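You operate a simulated robot arm through the tools that you are given. There is no shell and no other tool.

You are at the controls of a simulated robot arm. One attempt, no reset.

TASK
Rake the stuck bed on SLOW at MID until the drag reads 10.
Fine: height wheel to MID first, and never FAST; then stop the rake and wind the wheel back to HIGH; leave the taps and the other levers.

It is judged by the outcome, as a careful person would: the job done as asked, and still so three seconds after it is handed in. It fails if anything else is knocked over, pushed out of place, dropped, spilled or broken.

THE ROBOT
A 7-joint arm with a two-finger parallel gripper, fixed in place. Base frame: the origin is at the foot of the arm, x ahead of it, y to its left, z up; the work surface is at about z = 860. Readings come in mm, degrees, newtons and seconds.
With the tool pointing down near the work surface it reaches from about 100 to 640 mm from the base axis. Its first joint turns from -66.0 to 66.0 degrees. Payload 1.57 kg.
The tool frame sits at the grasp point between the pads (the TCP): z along the fingers, y along the line on which they close. The tips reach 30 mm beyond it. Largest opening 80 mm; finger width 17, thickness 12; the body of the gripper, 40 by 82 mm, starts 80 mm behind the TCP.
Orientation is that of the tool frame in the base frame, as a unit quaternion [w, x, y, z]. With the fingers straight down and closing along the base's y, the tool's x points along the base's -x, its y along +y and its z along -z.

THE INTERFACE
- The arm moves only by the tool apply_moves. Its argument "targets" is a list of rows, each a list of 7 numbers: the shift along the tool's x, y, z in units of 500 mm (1.0 is 500 mm), then the turn, a rotation vector about the tool's x, y, z in units of 90 degrees (1.0 is 90 degrees), then the closure, from 0 (fully open) to 1 (shut). In form: [[dx, dy, dz, wx, wy, wz, grip], ...]. A call has 1 to 20 rows; each row is the pose to reach, as a shift and turn from the pose commanded when the call began, along the tool's axes at that moment. A call with a number of a shift or a turn outside -1 to 1 is refused whole. Each row takes 0.2 s and may step no farther than 50 mm and 8.6 degrees from the row before; otherwise, or with a gripper value out of range, the whole call is refused. A pose out of reach is approached as far as the arm can. The call stops where the force on the tool passes 40 N (or 10 N more than at its start, if that is more) or the arm is blocked; 0.2 s more then pass. Each finger travels about 72 mm/s and halts on what it meets, pressing with about 32 N; the grip force reading is that of the motor and also rises with nothing between the fingers. The clock runs only during rows and for 0.2 s after the last one: add rows that repeat a pose to give the fingers time. The reply holds the time, the measured pose of the TCP, the force on the tool along the base axes, the opening and the grip force, in the units named above and with some noise, with the torque about the TCP (base axes, N m) and any sound that the robot's microphone picked up.
- Cameras (640 x 400 px; columns grow to the right, rows downward): "scene" is fixed at [11.5, 405.9, 1444.8]; the picture's right is [-0.98, -0.20, 0.00], its down [-0.09, 0.47, -0.88] and it looks along [0.17, -0.86, -0.48] (base axes); focal length 345 px, centre (320, 200). "wrist" rides on the gripper at [72, -7, -122] in the tool frame; the picture's right is [0.09, 1.00, 0.00], its down [-0.84, 0.08, -0.54] and it looks along [-0.54, 0.05, 0.84] (tool axes); focal length 238 px, centre (320, 200). There is no depth. A picture from a camera that has moved, and an enlarged one, comes with that camera's place and axes in the base frame and with its lens. The place of the scene camera against the robot may be out by one fixed shift of up to 18 mm in any direction.
- snapshot(camera): a new picture of that camera. The clock stands still meanwhile.
- zoom(camera, box): a new picture of the part [left, top, right, bottom] of that camera's present view, enlarged. The clock stands still meanwhile.
- hand_in(): hands the job in; it is judged then, once.

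Places have to be worked out from the pictures, the camera data and where the tool is seen. Open the gripper and draw the arm clear of the work before you hand the job in, unless the task says otherwise.

The tools are called after ">>>" as a command line: name --pt "numbers of a row" for each row, then --argument value for the rest, lists and objects as JSON in quotes. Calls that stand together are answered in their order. apply_moves: Moves the arm, as the interface text tells. Its arguments: {"type":"object","properties":{"targets":{"type":"array","items":{"type":"array","items":{"type":"number"}}}},"required":["targets"]} The other tools are called the same way: snapshot (camera) takes a picture; zoom (camera, box) takes an enlarged picture of a part of a camera's view; hand_in () hands the job in.

At the start:

```text
t: 0.0
position: [387.6, 15.5, 1195.8]
tcp_rot: [-0.001, 0.0, 1.0, 0.0]
contact_force: [0.0, 0.4, -0.2]
moment: [-0.04, -0.01, 0.01]
finger_gap: 80.0
grip_force: 0.2
```

scene: 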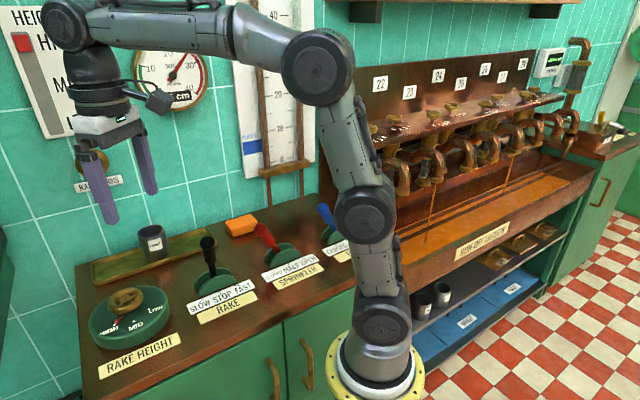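
wrist: 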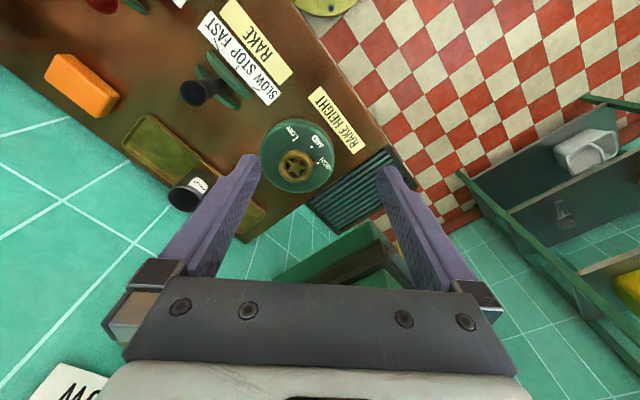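

I'll first look closely at the wheel, the rake lever and the gauges before moving anything.

>>> zoom --camera "scene" --box '[70, 260, 230, 360]'

>>> zoom --camera "scene" --box '[170, 220, 290, 320]'

>>> zoom --camera "scene" --box '[0, 0, 320, 200]'

>>> zoom --camera "wrist" --box '[160, 0, 400, 220]'

```text
4.00 times, centred on (150, 310) of scene
camera zoom: at [11.5, 405.9, 1444.8], right [-0.98, -0.2, 0.0], down [-0.09, 0.47, -0.88], along [0.17, -0.86, -0.48], focal length 1381 px, centre (1000, -240)
```

zoom: 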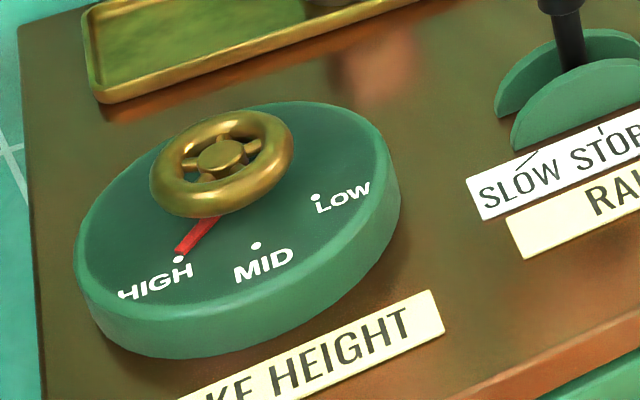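

```text
4.00 times, centred on (230, 270) of scene
camera zoom: at [11.5, 405.9, 1444.8], right [-0.98, -0.2, 0.0], down [-0.09, 0.47, -0.88], along [0.17, -0.86, -0.48], focal length 1381 px, centre (680, -80)
```

zoom: 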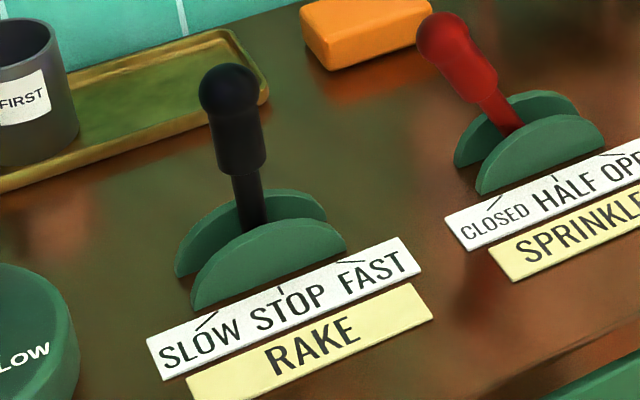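

```text
2.00 times, centred on (160, 100) of scene
camera zoom: at [11.5, 405.9, 1444.8], right [-0.98, -0.2, 0.0], down [-0.09, 0.47, -0.88], along [0.17, -0.86, -0.48], focal length 690 px, centre (640, 400)
```

zoom: 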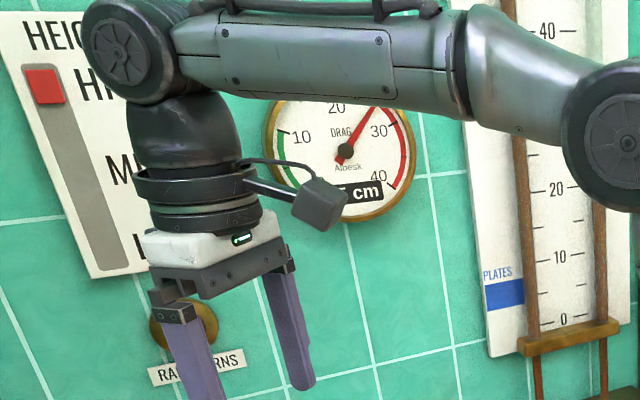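

```text
1.82 times, centred on (280, 110) of wrist
camera zoom: at [316.1, 8.8, 1318.9], right [-0.09, 1.0, 0.0], down [0.84, 0.08, 0.54], along [0.54, 0.05, -0.84], focal length 433 px, centre (393, 364)
```

zoom: 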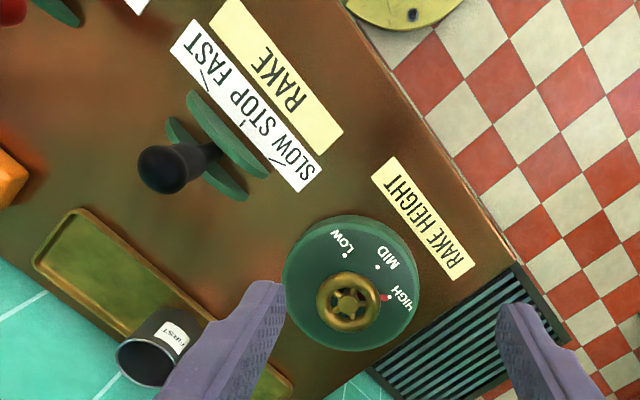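

The wheel points at HIGH, the rake lever stands at STOP, and the drag needle is near 27. By triangulation the wheel is at about (510, -25, ~905), with the bench turned roughly 45° to the base, so I'll move closer above the wheel for a better look.

>>> apply_moves --pt "-0.046 -0.018 0.058 0 0 0 0" --pt "-0.092 -0.036 0.116 0 0 0 0" --pt "-0.138 -0.054 0.174 0 0 0 0" --pt "-0.185 -0.071 0.2316 0 0 0 0" --pt "-0.185 -0.071 0.2316 0 0 0 0"

```text
t: 1.2
position: [481.4, -19.1, 1079.2]
tcp_rot: [0.0, 0.001, 1.0, 0.0]
contact_force: [-0.7, -0.4, -0.1]
moment: [0.05, -0.01, -0.02]
finger_gap: 79.9
grip_force: 0.0
```

Now I'll look from the wrist camera and the scene camera at this nearer pose.

>>> snapshot --camera "wrist"

>>> snapshot --camera "scene"

>>> zoom --camera "wrist" --box '[200, 60, 440, 210]'

```text
taken
camera wrist: at [409.2, -26.4, 1201.8], right [-0.09, 1.0, 0.0], down [0.84, 0.08, 0.54], along [0.54, 0.05, -0.84], focal length 238 px, centre (320, 200)
```

wrist: 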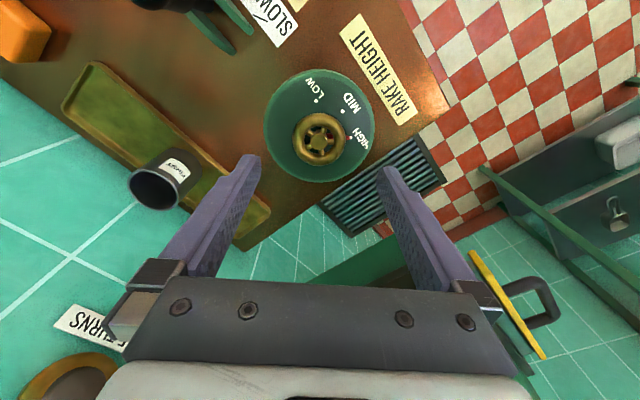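

```text
taken
```

scene: 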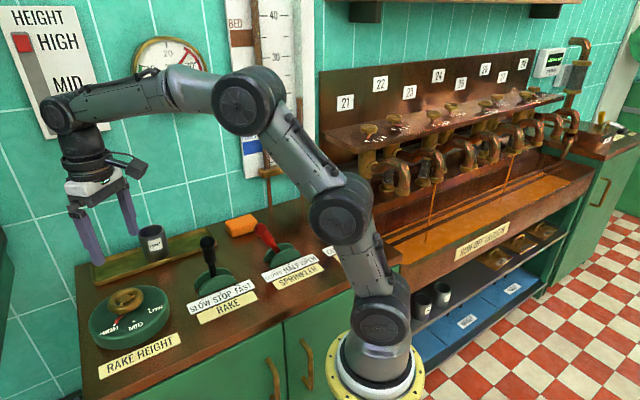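

```text
2.67 times, centred on (320, 135) of wrist
camera zoom: at [409.2, -26.4, 1201.8], right [-0.09, 1.0, 0.0], down [0.84, 0.08, 0.54], along [0.54, 0.05, -0.84], focal length 636 px, centre (320, 373)
```

zoom: 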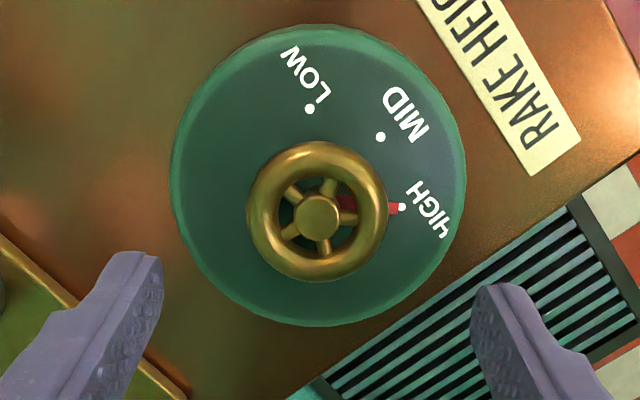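

The hub comes out near (505, -19) with its height somewhere between 905 and 940. I'll come down centred above it with the tips still clear (TCP at about 985) and refine from there.

>>> apply_moves --pt "-0.023 0 0.09 0 0 0 0" --pt "-0.046 0 0.188 0 0 0 0" --pt "-0.046 0 0.188 0 0 0 0"

```text
refused: row 2 steps farther than a row can; nothing moved
```

The steps were slightly too large, so I'm splitting the descent into shorter rows.

>>> apply_moves --pt "-0.016 0 0.063 0 0 0 0" --pt "-0.032 0 0.126 0 0 0 0" --pt "-0.046 0 0.188 0 0 0 0" --pt "-0.046 0 0.188 0 0 0 0"

>>> snapshot --camera "wrist"

>>> zoom --camera "scene" --box '[40, 160, 280, 360]'

```text
t: 2.2
position: [503.8, -20.1, 985.2]
tcp_rot: [-0.001, 0.0, 1.0, 0.0]
contact_force: [-0.3, -0.4, 0.3]
moment: [-0.01, -0.03, 0.01]
finger_gap: 80.1
grip_force: 0.0
```

```text
taken
camera wrist: at [432.0, -26.9, 1108.5], right [-0.09, 1.0, 0.0], down [0.84, 0.08, 0.54], along [0.54, 0.05, -0.84], focal length 238 px, centre (320, 200)
```

wrist: 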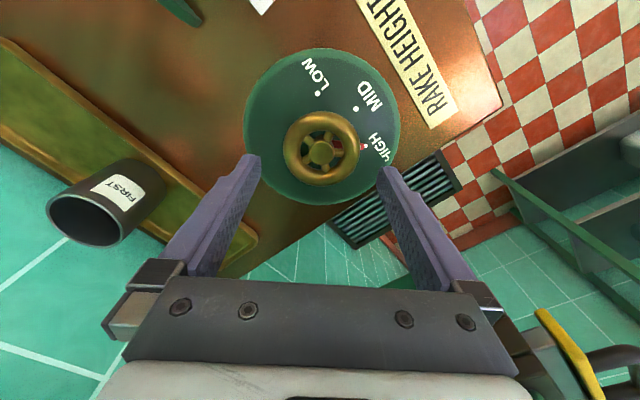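

```text
2.00 times, centred on (160, 260) of scene
camera zoom: at [11.6, 405.9, 1444.8], right [-0.98, -0.2, 0.0], down [-0.09, 0.47, -0.88], along [0.17, -0.86, -0.48], focal length 690 px, centre (640, 80)
```

zoom: 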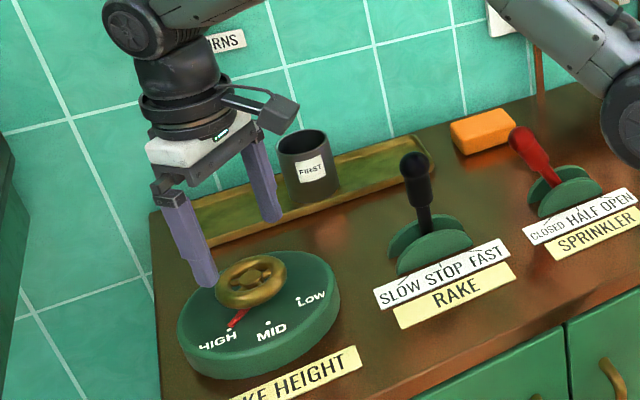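

Combining the three views, the wheel rim is about 67 mm across with its hub near (511, -19, 902), and the dial face is at about z = 875. HIGH is at ~88°, MID ~138° and LOW ~189° from base x, so HIGH to MID is about 50° counter-clockwise from above. I'll check the gauge's visibility, then pre-turn the tool 25° clockwise and centre it over the hub.

>>> zoom --camera "scene" --box '[0, 0, 320, 200]'

>>> apply_moves --pt "-0.005 0.001 0.012 0 0 0.07 0" --pt "-0.01 0.001 0.025 0 0 0.14 0" --pt "-0.015 0.001 0.04 0 0 0.21 0" --pt "-0.015 0.001 0.05 0 0 0.28 0" --pt "-0.015 0.001 0.05 0 0 0.28 0"

>>> snapshot --camera "wrist"

>>> zoom --camera "scene" --box '[60, 200, 220, 340]'

```text
2.00 times, centred on (160, 100) of scene
camera zoom: at [11.6, 405.9, 1444.8], right [-0.98, -0.2, 0.0], down [-0.09, 0.47, -0.88], along [0.17, -0.86, -0.48], focal length 690 px, centre (640, 400)
```

zoom: 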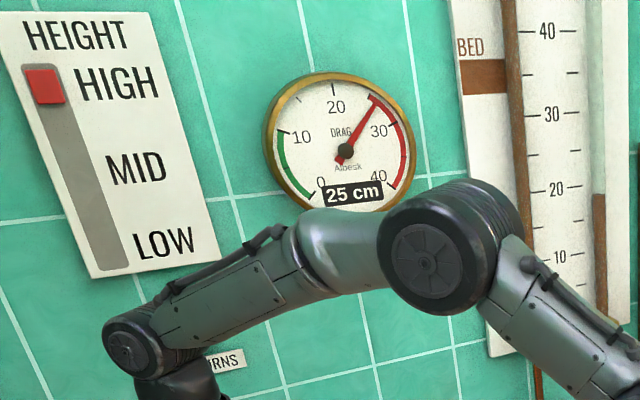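

```text
t: 3.4
position: [510.8, -19.5, 961.9]
tcp_rot: [0.0, 0.219, 0.976, 0.001]
contact_force: [-0.7, 0.1, 0.2]
moment: [0.01, -0.01, -0.01]
finger_gap: 79.8
grip_force: 0.1
```

```text
taken
camera wrist: at [443.4, 5.4, 1084.1], right [0.34, 0.94, 0.0], down [0.79, -0.29, 0.54], along [0.51, -0.18, -0.84], focal length 238 px, centre (320, 200)
```

wrist: 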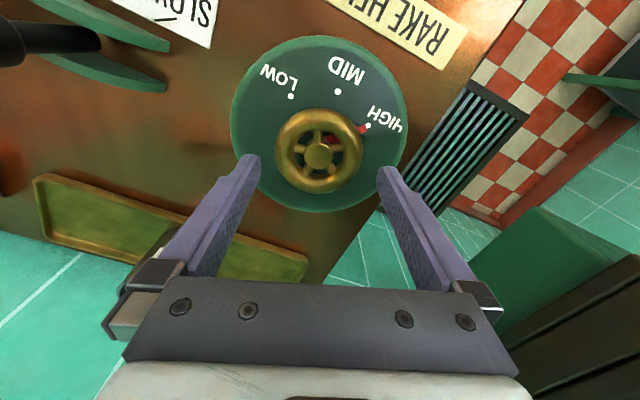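

```text
2.86 times, centred on (140, 270) of scene
camera zoom: at [11.5, 405.9, 1444.8], right [-0.98, -0.2, 0.0], down [-0.09, 0.47, -0.88], along [0.17, -0.86, -0.48], focal length 986 px, centre (834, 0)
```

zoom: 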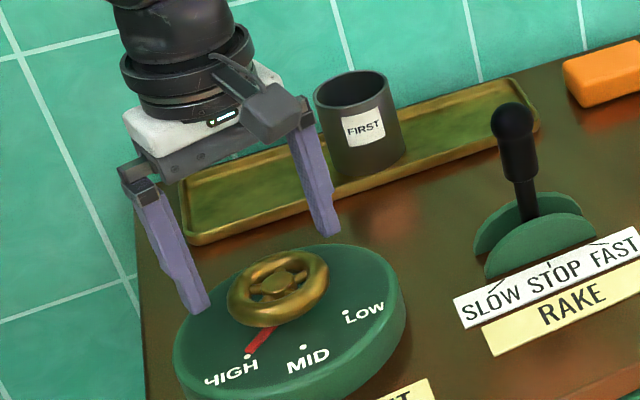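

The digital readout agrees with the needle: drag is 25. The hub projects just where I predicted, so I'll descend to TCP z ≈ 918, which puts the tips at about 888, below the rim and above the dial, with the fingers open.

>>> apply_moves --pt "0 0 0.03 0 0 0 0" --pt "0 0 0.06 0 0 0 0" --pt "0 0 0.088 0 0 0 0" --pt "0 0 0.088 0 0 0 0"

>>> snapshot --camera "wrist"

>>> zoom --camera "scene" --box '[60, 220, 220, 340]'

```text
t: 4.4
position: [509.9, -18.7, 921.4]
tcp_rot: [0.002, 0.218, 0.976, 0.001]
contact_force: [-13.4, 3.8, 33.1]
moment: [-1.14, 1.28, -0.53]
finger_gap: 80.3
grip_force: 0.0
```

```text
taken
camera wrist: at [442.6, 4.8, 1043.5], right [0.34, 0.94, 0.0], down [0.79, -0.29, 0.55], along [0.51, -0.18, -0.84], focal length 238 px, centre (320, 200)
```

wrist: 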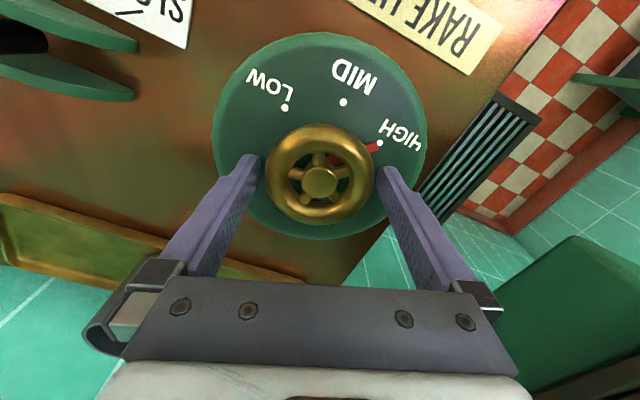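

```text
3.33 times, centred on (140, 280) of scene
camera zoom: at [10.7, 406.0, 1444.7], right [-0.98, -0.2, 0.0], down [-0.09, 0.47, -0.88], along [0.17, -0.86, -0.48], focal length 1150 px, centre (920, -67)
```

zoom: 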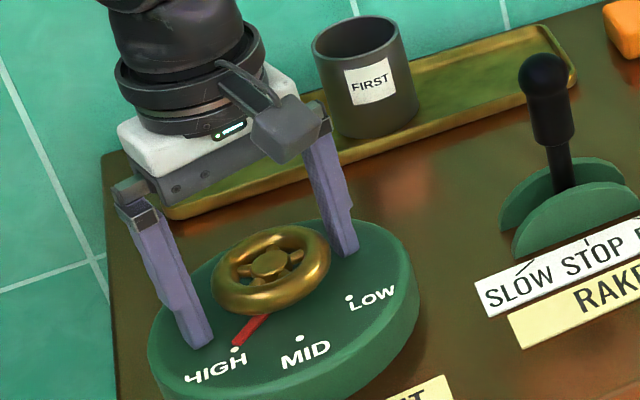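

The tips touched the dial face at TCP z ≈ 921, so the dial is at about 891, higher than I estimated. I'll lift a few millimetres clear of it.

>>> apply_moves --pt "0 0 -0.008 0 0 0 0" --pt "0 0 -0.014 0 0 0 0" --pt "0 0 -0.014 0 0 0 0"

>>> zoom --camera "wrist" --box '[200, 60, 440, 210]'

>>> zoom --camera "scene" --box '[80, 250, 200, 340]'

```text
t: 5.2
position: [510.6, -20.6, 922.7]
tcp_rot: [-0.002, 0.217, 0.976, 0.0]
contact_force: [0.5, -0.2, -0.5]
moment: [0.0, 0.01, -0.05]
finger_gap: 80.0
grip_force: 0.1
```

```text
2.67 times, centred on (320, 135) of wrist
camera zoom: at [443.2, 4.6, 1045.2], right [0.34, 0.94, 0.0], down [0.79, -0.29, 0.54], along [0.51, -0.18, -0.84], focal length 636 px, centre (320, 373)
```

zoom: 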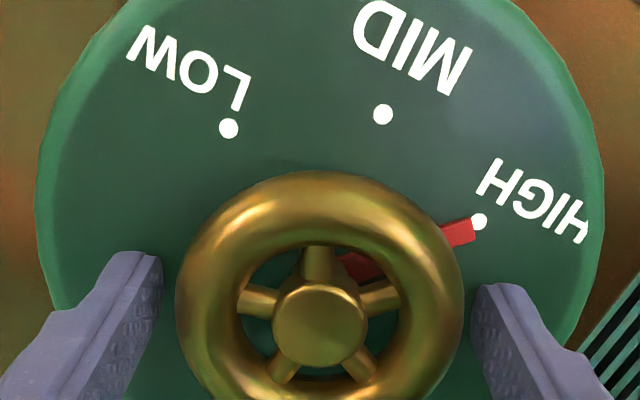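

```text
4.44 times, centred on (140, 295) of scene
camera zoom: at [11.5, 405.9, 1444.8], right [-0.98, -0.2, 0.0], down [-0.09, 0.47, -0.88], along [0.17, -0.86, -0.48], focal length 1534 px, centre (1120, -222)
```

zoom: 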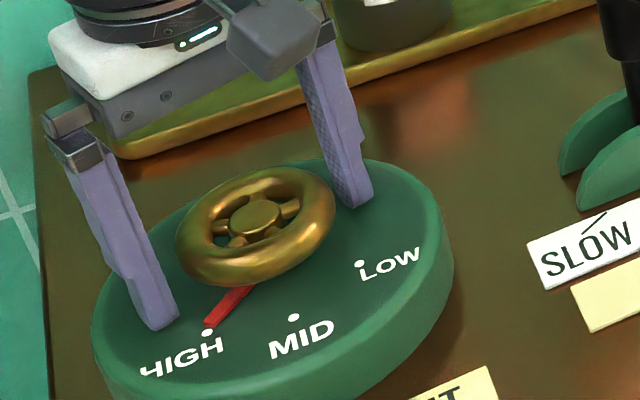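

The tips are just clear of the dial and the rim is centred between the fingers. I'll lift 3 mm more and close on the rim.

>>> apply_moves --pt "0 0 -0.006 0 0 0 0" --pt "0 0 -0.006 0 0 0 0.1" --pt "0 0 -0.006 0 0 0 0.3" --pt "0 0 -0.006 0 0 0 0.5" --pt "0 0 -0.006 0 0 0 0.5"

>>> zoom --camera "wrist" --box '[200, 60, 440, 210]'

>>> zoom --camera "scene" --box '[80, 250, 200, 340]'

```text
t: 6.4
position: [510.2, -21.0, 926.0]
tcp_rot: [0.0, 0.219, 0.976, 0.0]
contact_force: [-4.0, -9.1, -0.1]
moment: [-0.23, 0.38, 0.06]
finger_gap: 65.7
grip_force: 45.3
```

```text
2.67 times, centred on (320, 135) of wrist
camera zoom: at [443.0, 4.3, 1049.9], right [0.34, 0.94, 0.0], down [0.79, -0.29, 0.54], along [0.51, -0.18, -0.84], focal length 636 px, centre (320, 373)
```

zoom: 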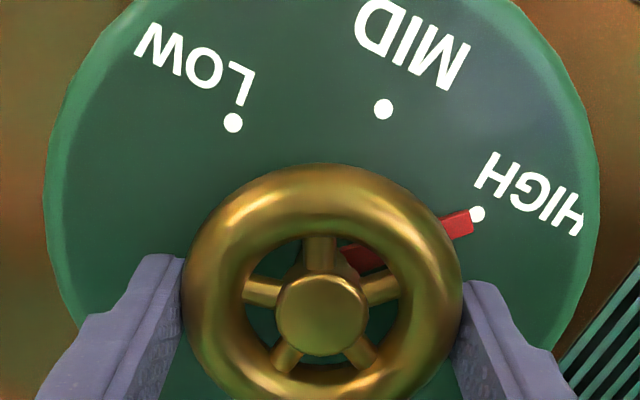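

```text
4.44 times, centred on (140, 295) of scene
camera zoom: at [11.5, 405.6, 1444.8], right [-0.98, -0.2, 0.0], down [-0.09, 0.47, -0.88], along [0.17, -0.86, -0.48], focal length 1534 px, centre (1120, -222)
```

zoom: 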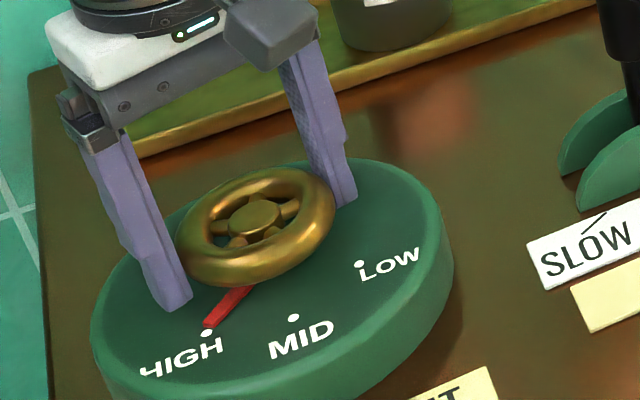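

Gripped firmly with a 65.7 mm gap. Now I'll turn 25° counter-clockwise (negative about tool z) and check that the pointer follows.

>>> apply_moves --pt "0 -0.002 0 0 0 -0.07 0.5" --pt "0 -0.002 0 0 0 -0.14 0.5" --pt "0 -0.002 0 0 0 -0.21 0.5" --pt "0 -0.002 0 0 0 -0.28 0.5"

>>> zoom --camera "wrist" --box '[200, 60, 440, 210]'

>>> zoom --camera "scene" --box '[80, 250, 200, 340]'

```text
t: 7.4
position: [511.2, -19.1, 926.3]
tcp_rot: [0.0, -0.002, 1.0, 0.001]
contact_force: [1.7, 8.9, -5.2]
moment: [-0.73, 0.12, -0.06]
finger_gap: 65.5
grip_force: 45.0
```

```text
2.67 times, centred on (320, 135) of wrist
camera zoom: at [439.1, -25.7, 1049.8], right [-0.1, 1.0, 0.0], down [0.84, 0.08, 0.54], along [0.54, 0.05, -0.84], focal length 636 px, centre (320, 373)
```

zoom: 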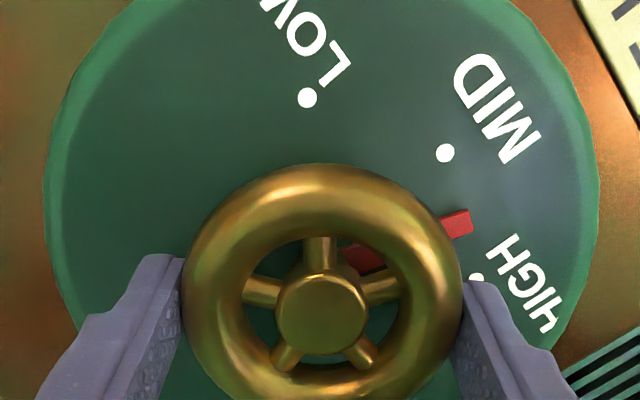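

```text
4.44 times, centred on (140, 295) of scene
camera zoom: at [11.7, 406.2, 1444.7], right [-0.98, -0.2, 0.0], down [-0.09, 0.47, -0.88], along [0.17, -0.86, -0.48], focal length 1534 px, centre (1120, -222)
```

zoom: 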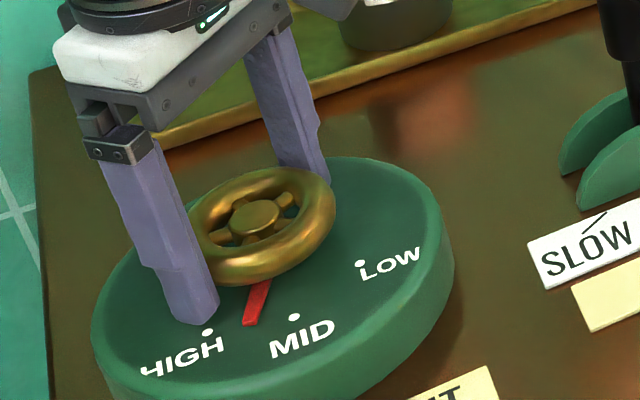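

The wheel follows without slipping and the pointer is halfway. I'll turn the remaining ~25° to MID.

>>> apply_moves --pt "0 0.001 0 0 0 -0.07 0.5" --pt "0 0.001 0 0 0 -0.14 0.5" --pt "0 0.001 0 0 0 -0.21 0.5" --pt "0 0.001 0 0 0 -0.275 0.5"

>>> zoom --camera "wrist" --box '[200, 60, 440, 210]'

>>> zoom --camera "scene" --box '[80, 250, 200, 340]'

>>> snapshot --camera "scene"

```text
t: 8.4
position: [510.8, -17.1, 927.4]
tcp_rot: [0.0, -0.215, 0.977, 0.002]
contact_force: [2.7, 28.2, -6.5]
moment: [-0.65, 0.12, -0.14]
finger_gap: 65.6
grip_force: 45.1
```

```text
2.67 times, centred on (320, 135) of wrist
camera zoom: at [448.3, -53.5, 1049.7], right [-0.5, 0.86, 0.0], down [0.73, 0.42, 0.54], along [0.47, 0.28, -0.84], focal length 636 px, centre (320, 373)
```

zoom: 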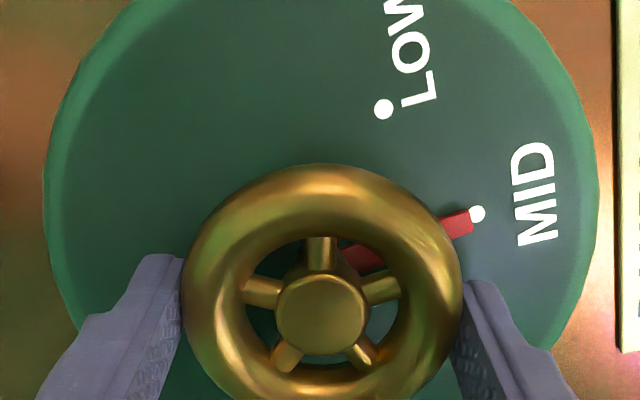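

```text
4.44 times, centred on (140, 295) of scene
camera zoom: at [11.7, 406.6, 1444.5], right [-0.98, -0.2, 0.0], down [-0.09, 0.47, -0.88], along [0.17, -0.86, -0.48], focal length 1534 px, centre (1120, -222)
```

zoom: 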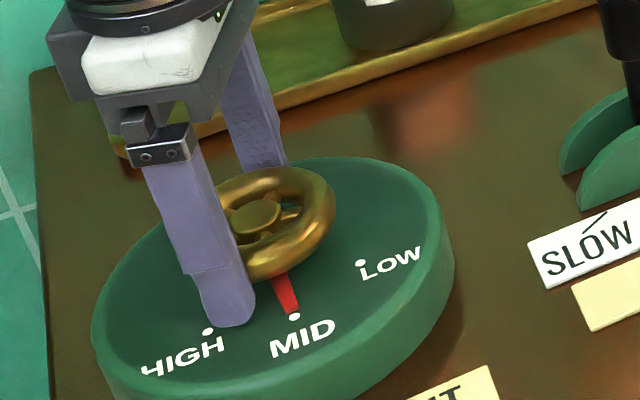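

```text
taken
```

scene: 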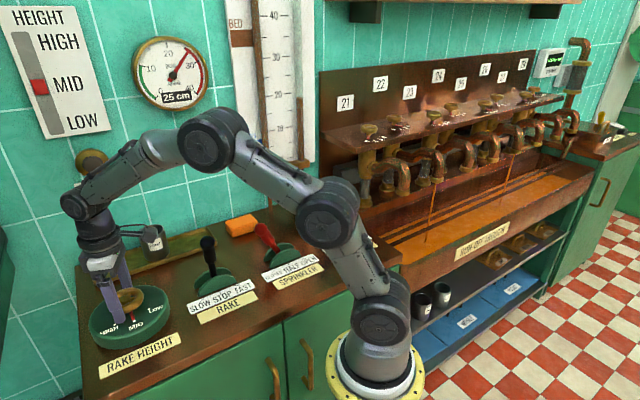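

The pointer sits on the MID dot and the height board shows MID. Now I'll release the wheel and lift straight up.

>>> apply_moves --pt "0 0 0 0 0 0 0.3" --pt "0 0 0 0 0 0 0" --pt "0 0 0 0 0 0 0" --pt "0 0 -0.04 0 0 0 0" --pt "0 0 -0.12 0 0 0 0" --pt "0 0 -0.2 0 0 0 0" --pt "0 0 -0.2 0 0 0 0"

>>> snapshot --camera "wrist"

>>> zoom --camera "scene" --box '[0, 0, 240, 150]'

>>> zoom --camera "scene" --box '[80, 220, 280, 345]'

```text
t: 10.0
position: [509.0, -18.6, 1029.8]
tcp_rot: [0.002, -0.213, 0.977, 0.0]
contact_force: [-0.3, 0.1, 0.1]
moment: [0.02, -0.03, 0.01]
finger_gap: 80.1
grip_force: 0.0
```

```text
taken
camera wrist: at [448.5, -55.4, 1152.0], right [-0.5, 0.87, 0.0], down [0.73, 0.42, 0.54], along [0.47, 0.27, -0.84], focal length 238 px, centre (320, 200)
```

wrist: 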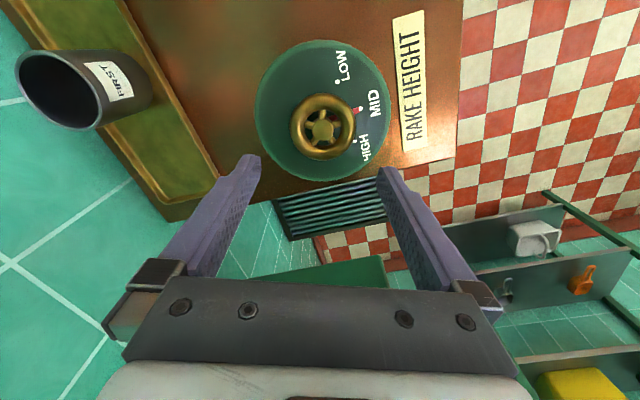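

```text
2.67 times, centred on (120, 75) of scene
camera zoom: at [11.5, 405.9, 1444.8], right [-0.98, -0.2, 0.0], down [-0.09, 0.47, -0.88], along [0.17, -0.86, -0.48], focal length 920 px, centre (853, 533)
```

zoom: 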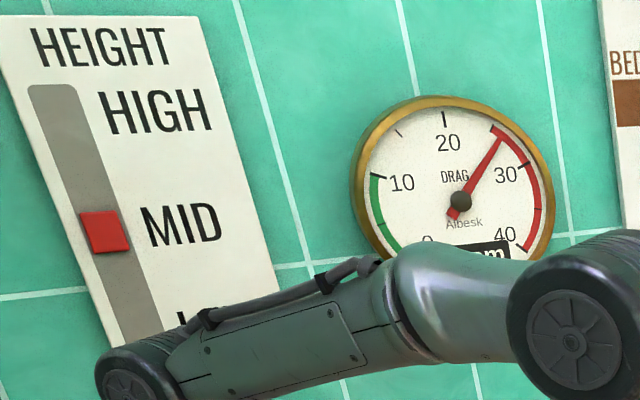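

```text
3.20 times, centred on (180, 282) of scene
camera zoom: at [11.5, 405.9, 1444.8], right [-0.98, -0.2, 0.0], down [-0.09, 0.47, -0.88], along [0.17, -0.86, -0.48], focal length 1104 px, centre (768, -64)
```

zoom: 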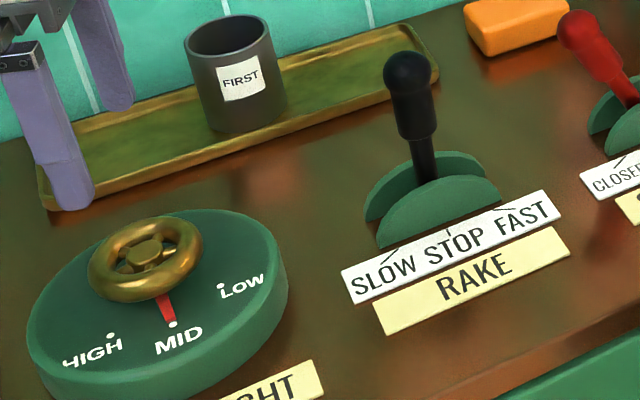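

The wheel stays at MID, and I've noted its grasp pose as (510.5, -19.5, 926). The rake lever's knob triangulates to about (383, -155, 970), swinging along the bench's length with SLOW toward (+x, +y). I'll move above it and turn the tool so the fingers close across the swing plane.

>>> apply_moves --pt "0.06 -0.025 -0.04 0 0 -0.04 0" --pt "0.14 -0.058 -0.04 0 0 -0.09 0" --pt "0.22 -0.092 -0.04 0 0 -0.14 0" --pt "0.29 -0.121 -0.04 0 0 -0.19 0" --pt "0.3426 -0.1432 -0.04 0 0 -0.227 0" --pt "0.3426 -0.1432 -0.04 0 0 -0.227 0"

>>> snapshot --camera "wrist"

>>> snapshot --camera "scene"

>>> zoom --camera "scene" --box '[150, 180, 310, 320]'

```text
t: 11.4
position: [384.8, -157.7, 1048.6]
tcp_rot: [0.0, -0.384, 0.923, 0.001]
contact_force: [0.1, -0.1, 0.1]
moment: [-0.03, 0.0, 0.0]
finger_gap: 80.1
grip_force: 0.0
```

```text
taken
camera wrist: at [339.5, -212.7, 1170.7], right [-0.77, 0.64, 0.0], down [0.53, 0.65, 0.54], along [0.34, 0.42, -0.84], focal length 238 px, centre (320, 200)
```

wrist: 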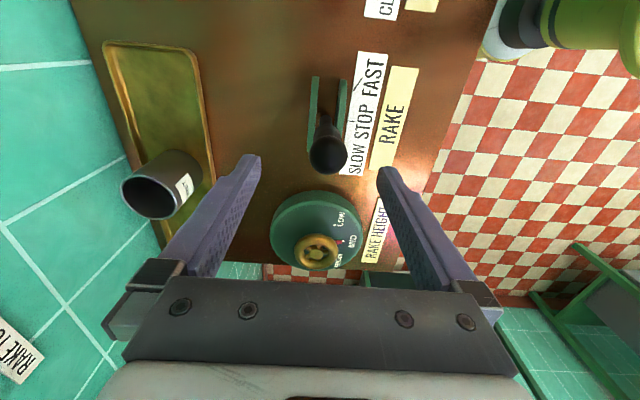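

```text
taken
```

scene: 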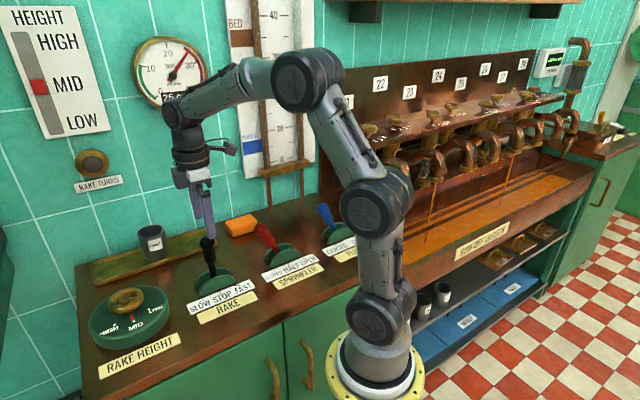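

```text
2.86 times, centred on (230, 250) of scene
camera zoom: at [11.5, 405.9, 1444.8], right [-0.98, -0.2, 0.0], down [-0.09, 0.47, -0.88], along [0.17, -0.86, -0.48], focal length 986 px, centre (577, 57)
```

zoom: 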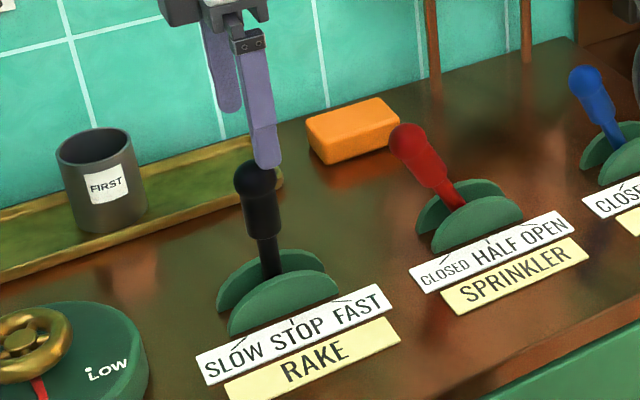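

The gauge remains visible from the scene camera here. The two wrist views put the knob at about (381, -149.5, 980), so I'll shift about 8.5 mm along tool y and 4 mm along -tool x, and come partway down to check the alignment.

>>> apply_moves --pt "-0.008 0.017 0 0 0 0 0" --pt "-0.008 0.017 0.03 0 0 0 0" --pt "-0.008 0.017 0.06 0 0 0 0" --pt "-0.008 0.017 0.06 0 0 0 0"

>>> snapshot --camera "wrist"

>>> snapshot --camera "scene"

>>> zoom --camera "scene" --box '[150, 180, 310, 320]'

```text
t: 12.4
position: [381.2, -148.3, 1017.2]
tcp_rot: [0.001, -0.384, 0.923, 0.001]
contact_force: [-0.2, -0.5, 1.1]
moment: [-0.03, 0.03, -0.04]
finger_gap: 79.9
grip_force: 0.0
```

```text
taken
camera wrist: at [336.0, -203.6, 1140.0], right [-0.77, 0.64, 0.0], down [0.53, 0.65, 0.54], along [0.35, 0.42, -0.84], focal length 238 px, centre (320, 200)
```

wrist: 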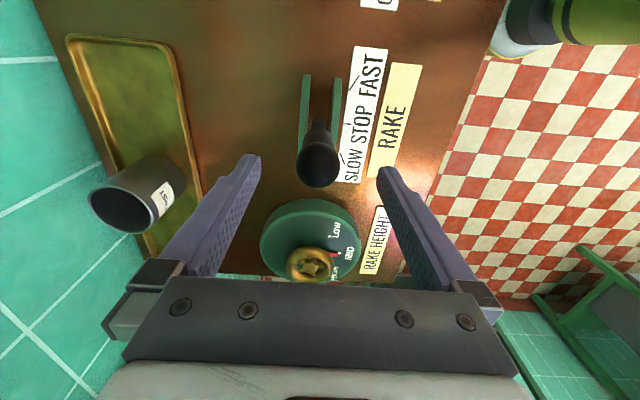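

```text
taken
```

scene: 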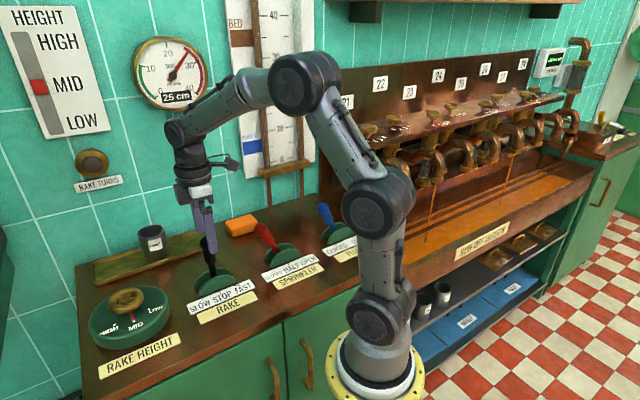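

```text
2.86 times, centred on (230, 250) of scene
camera zoom: at [11.5, 405.9, 1444.8], right [-0.98, -0.2, 0.0], down [-0.09, 0.47, -0.88], along [0.17, -0.86, -0.48], focal length 986 px, centre (577, 57)
```

zoom: 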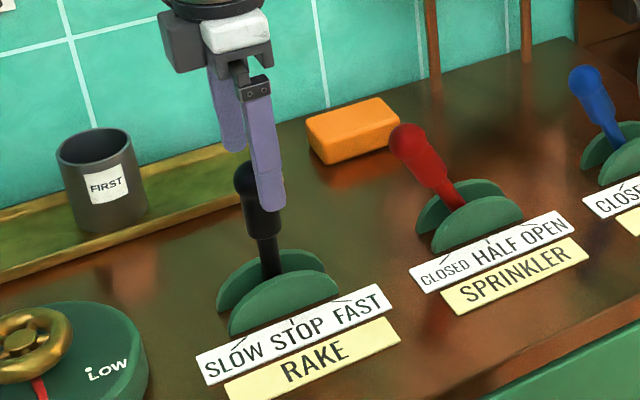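

The knob lies centred between the fingers and the drag gauge reads 25 in plain view. I'll go down to TCP z ≈ 968 around the knob, fingers still open.

>>> apply_moves --pt "0 -0.002 0.035 0 0 0 0" --pt "0 -0.002 0.07 0 0 0 0" --pt "0 -0.002 0.098 0 0 0 0" --pt "0 -0.002 0.098 0 0 0 0"

>>> snapshot --camera "wrist"

>>> snapshot --camera "scene"

>>> zoom --camera "scene" --box '[150, 180, 310, 320]'

```text
t: 13.4
position: [382.6, -148.7, 968.3]
tcp_rot: [0.001, -0.385, 0.923, 0.001]
contact_force: [-0.7, 0.1, 0.6]
moment: [0.02, 0.01, 0.01]
finger_gap: 80.1
grip_force: 0.1
```

```text
taken
camera wrist: at [336.4, -204.5, 1090.6], right [-0.77, 0.64, 0.0], down [0.53, 0.65, 0.54], along [0.35, 0.42, -0.84], focal length 238 px, centre (320, 200)
```

wrist: 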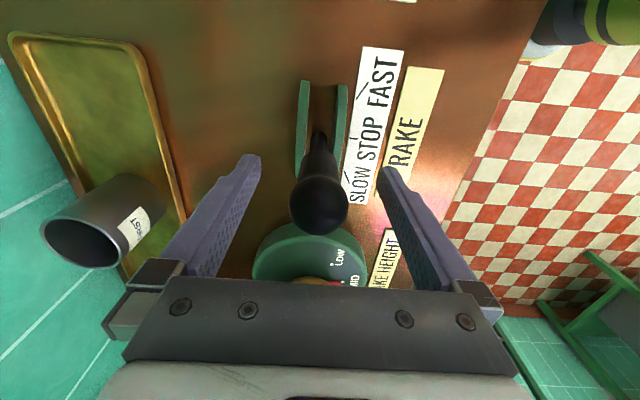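

```text
taken
```

scene: 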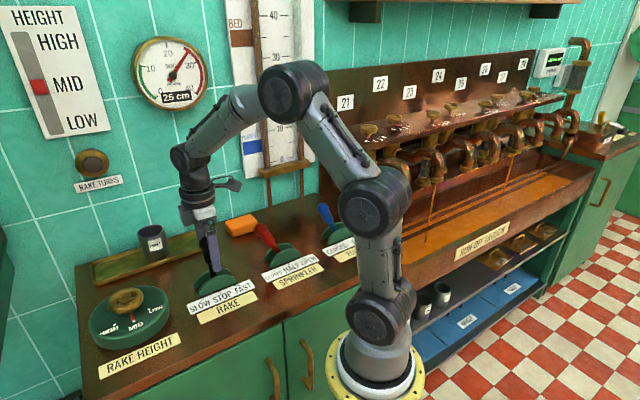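

```text
2.86 times, centred on (230, 250) of scene
camera zoom: at [11.5, 405.9, 1444.8], right [-0.98, -0.2, 0.0], down [-0.09, 0.47, -0.88], along [0.17, -0.86, -0.48], focal length 986 px, centre (577, 57)
```

zoom: 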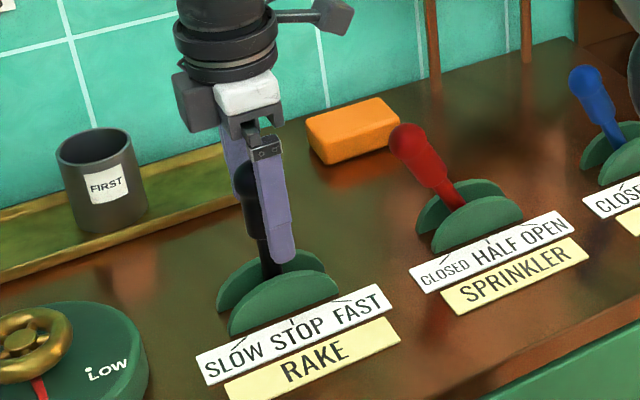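

The knob is centred, about 13 mm above the TCP. I'll close the fingers on it without moving the arm.

>>> apply_moves --pt "0 0 0 0 0 0 0.2" --pt "0 0 0 0 0 0 0.4" --pt "0 0 0 0 0 0 0.55" --pt "0 0 0 0 0 0 0.8" --pt "0 0 0 0 0 0 0.8"

>>> snapshot --camera "wrist"

>>> zoom --camera "scene" --box '[0, 0, 240, 150]'

>>> zoom --camera "scene" --box '[150, 180, 310, 320]'

```text
t: 14.6
position: [382.6, -149.4, 967.9]
tcp_rot: [0.002, -0.384, 0.923, -0.001]
contact_force: [4.1, -5.9, -3.0]
moment: [0.03, 0.04, 0.04]
finger_gap: 28.6
grip_force: 38.7
```

```text
taken
camera wrist: at [336.8, -204.8, 1090.8], right [-0.77, 0.64, 0.0], down [0.53, 0.65, 0.54], along [0.35, 0.42, -0.84], focal length 238 px, centre (320, 200)
```

wrist: 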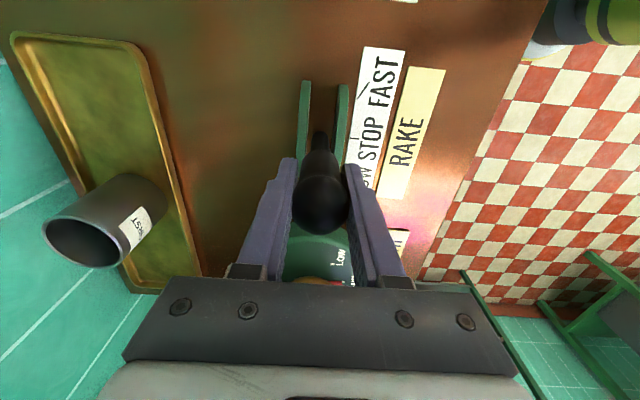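

```text
2.67 times, centred on (120, 75) of scene
camera zoom: at [11.7, 405.7, 1444.8], right [-0.98, -0.2, 0.0], down [-0.09, 0.47, -0.88], along [0.17, -0.86, -0.48], focal length 920 px, centre (853, 533)
```

zoom: 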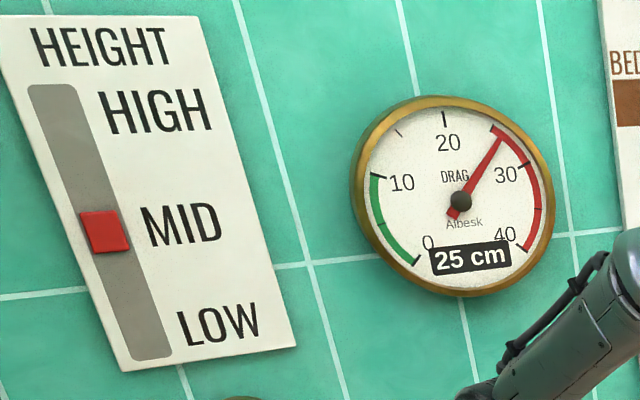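

```text
2.86 times, centred on (230, 250) of scene
camera zoom: at [11.7, 405.7, 1444.8], right [-0.98, -0.2, 0.0], down [-0.09, 0.47, -0.88], along [0.17, -0.86, -0.48], focal length 986 px, centre (577, 57)
```

zoom: 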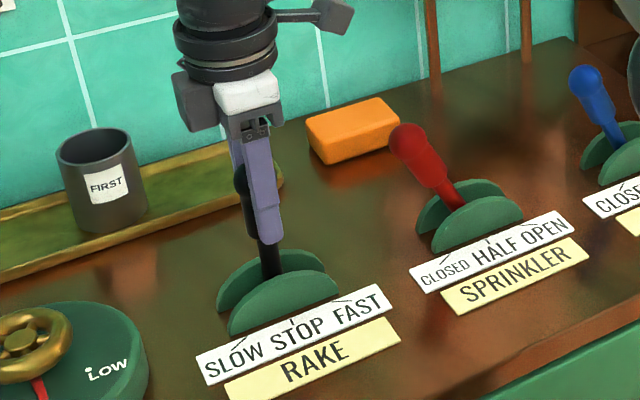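

Gripped at 28.6 mm, with the lever still upright and drag at 25. I'll begin swinging it toward SLOW (along -tool x, following its arc), first about 14°.

>>> apply_moves --pt "-0.0226 0 0.0014 0 0 0 0.8" --pt "-0.045 0 0.0056 0 0 0 0.8"

>>> snapshot --camera "wrist"

>>> zoom --camera "scene" --box '[0, 0, 240, 150]'

>>> zoom --camera "scene" --box '[150, 180, 310, 320]'

```text
t: 15.2
position: [398.0, -133.7, 965.9]
tcp_rot: [0.001, -0.384, 0.923, -0.002]
contact_force: [0.0, -16.3, 1.8]
moment: [-0.55, 1.01, 0.0]
finger_gap: 28.7
grip_force: 38.8
```

```text
taken
camera wrist: at [352.4, -189.3, 1088.7], right [-0.77, 0.64, 0.0], down [0.53, 0.65, 0.54], along [0.35, 0.42, -0.84], focal length 238 px, centre (320, 200)
```

wrist: 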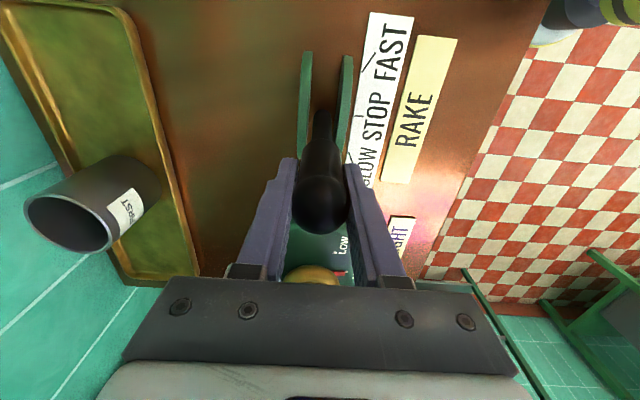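

```text
2.67 times, centred on (120, 75) of scene
camera zoom: at [11.6, 405.4, 1444.9], right [-0.98, -0.2, 0.0], down [-0.09, 0.47, -0.88], along [0.17, -0.86, -0.48], focal length 920 px, centre (853, 533)
```

zoom: 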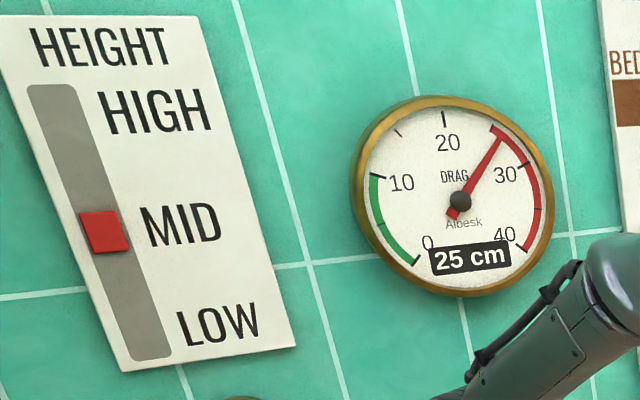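

```text
2.86 times, centred on (230, 250) of scene
camera zoom: at [11.6, 405.4, 1444.9], right [-0.98, -0.2, 0.0], down [-0.09, 0.47, -0.88], along [0.17, -0.86, -0.48], focal length 986 px, centre (577, 57)
```

zoom: 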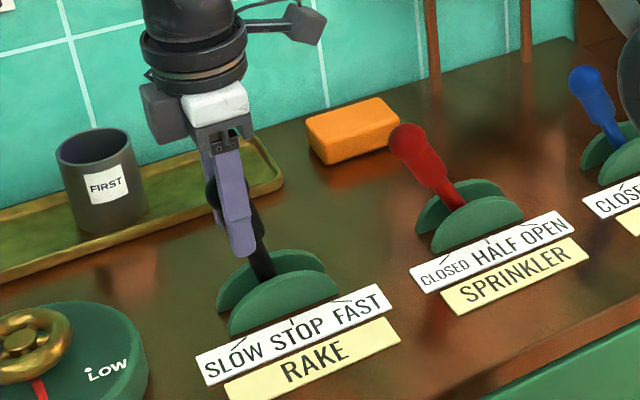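

The lever follows smoothly and drag is still 25. I'll continue to about 27°, where SLOW should be.

>>> apply_moves --pt "-0.0216 0 0.0068 0 0 0 0.8" --pt "-0.0394 0 0.0146 0 0 0 0.8"

>>> snapshot --camera "wrist"

>>> zoom --camera "scene" --box '[0, 0, 240, 150]'

>>> zoom --camera "scene" --box '[150, 180, 310, 320]'

```text
t: 15.8
position: [413.1, -118.4, 958.4]
tcp_rot: [0.002, -0.384, 0.923, -0.002]
contact_force: [3.4, -12.9, 8.9]
moment: [-0.58, 0.98, -0.03]
finger_gap: 28.7
grip_force: 38.6
```

```text
taken
camera wrist: at [366.7, -174.5, 1081.9], right [-0.77, 0.64, -0.01], down [0.53, 0.65, 0.54], along [0.35, 0.42, -0.84], focal length 238 px, centre (320, 200)
```

wrist: 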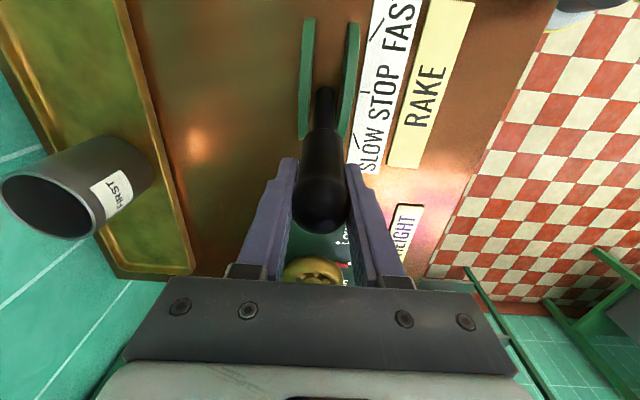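

```text
2.67 times, centred on (120, 75) of scene
camera zoom: at [11.5, 405.5, 1444.9], right [-0.98, -0.2, 0.0], down [-0.09, 0.47, -0.88], along [0.17, -0.86, -0.48], focal length 920 px, centre (853, 533)
```

zoom: 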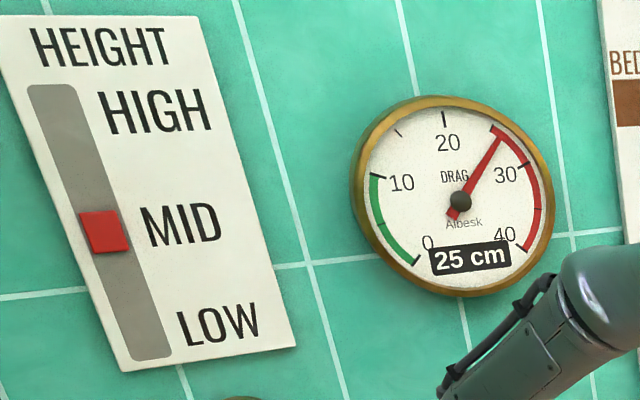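

```text
2.86 times, centred on (230, 250) of scene
camera zoom: at [11.5, 405.5, 1444.9], right [-0.98, -0.2, 0.0], down [-0.09, 0.47, -0.88], along [0.17, -0.86, -0.48], focal length 986 px, centre (577, 57)
```

zoom: 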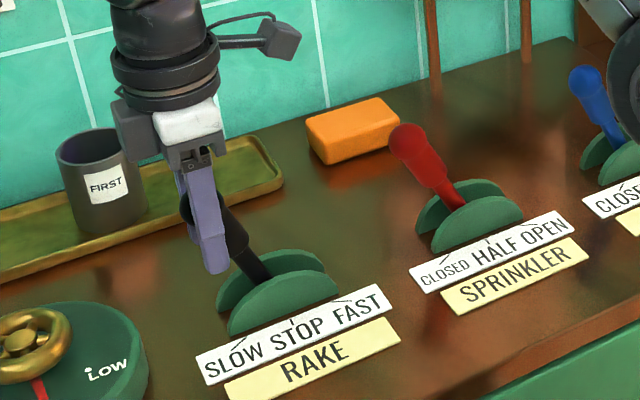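

The lever now leans like the sprinkler lever does at its left stop. I'll hold for about half a second and see whether the rake starts.

>>> apply_moves --pt "0 0 0 0 0 0 0.8" --pt "0 0 0 0 0 0 0.8"

>>> zoom --camera "scene" --box '[0, 0, 240, 150]'

>>> snapshot --camera "scene"

```text
t: 16.4
position: [412.8, -118.6, 959.0]
tcp_rot: [0.003, -0.385, 0.923, -0.002]
contact_force: [7.2, -13.2, 12.5]
moment: [-0.53, 0.78, 0.12]
finger_gap: 28.9
grip_force: 39.0
```

```text
2.67 times, centred on (120, 75) of scene
camera zoom: at [11.6, 405.6, 1444.8], right [-0.98, -0.2, 0.0], down [-0.09, 0.47, -0.88], along [0.17, -0.86, -0.48], focal length 920 px, centre (853, 533)
```

zoom: 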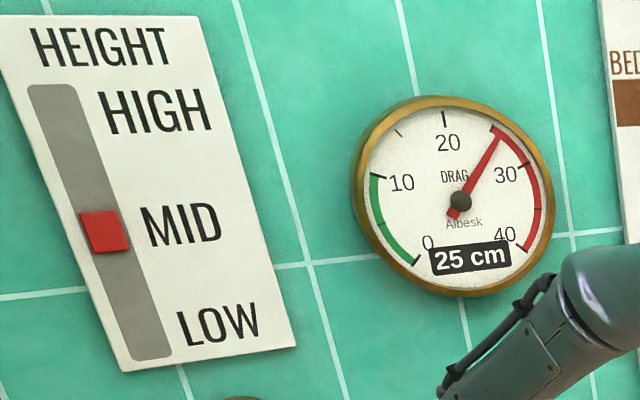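

```text
taken
```

scene: 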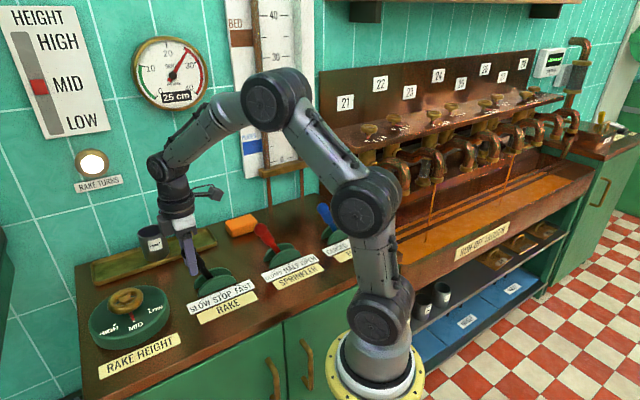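

The RAKE TURNS lamp is now lit, so the rake is running on SLOW. I'll wait about one second and read the gauge to learn the rate.

>>> apply_moves --pt "0 0 0 0 0 0 0.8" --pt "0 0 0 0 0 0 0.8" --pt "0 0 0 0 0 0 0.8" --pt "0 0 0 0 0 0 0.8"

>>> zoom --camera "scene" --box '[0, 0, 240, 150]'

```text
t: 17.4
position: [412.9, -119.4, 959.4]
tcp_rot: [0.003, -0.384, 0.923, -0.001]
contact_force: [11.5, -11.0, 15.7]
moment: [-0.33, 0.58, 0.11]
finger_gap: 28.6
grip_force: 38.7
```

```text
2.67 times, centred on (120, 75) of scene
camera zoom: at [11.7, 405.6, 1444.8], right [-0.98, -0.2, 0.0], down [-0.09, 0.47, -0.88], along [0.17, -0.86, -0.48], focal length 920 px, centre (853, 533)
```

zoom: 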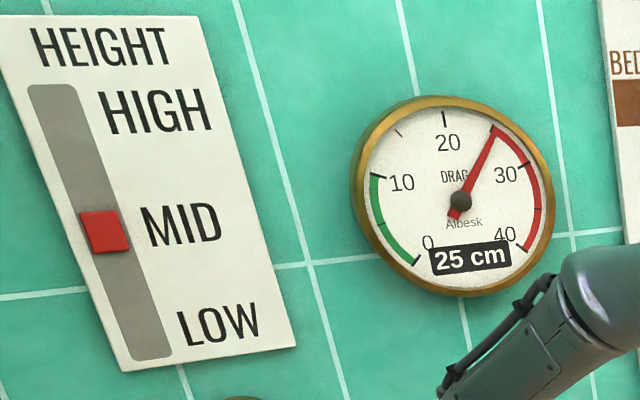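

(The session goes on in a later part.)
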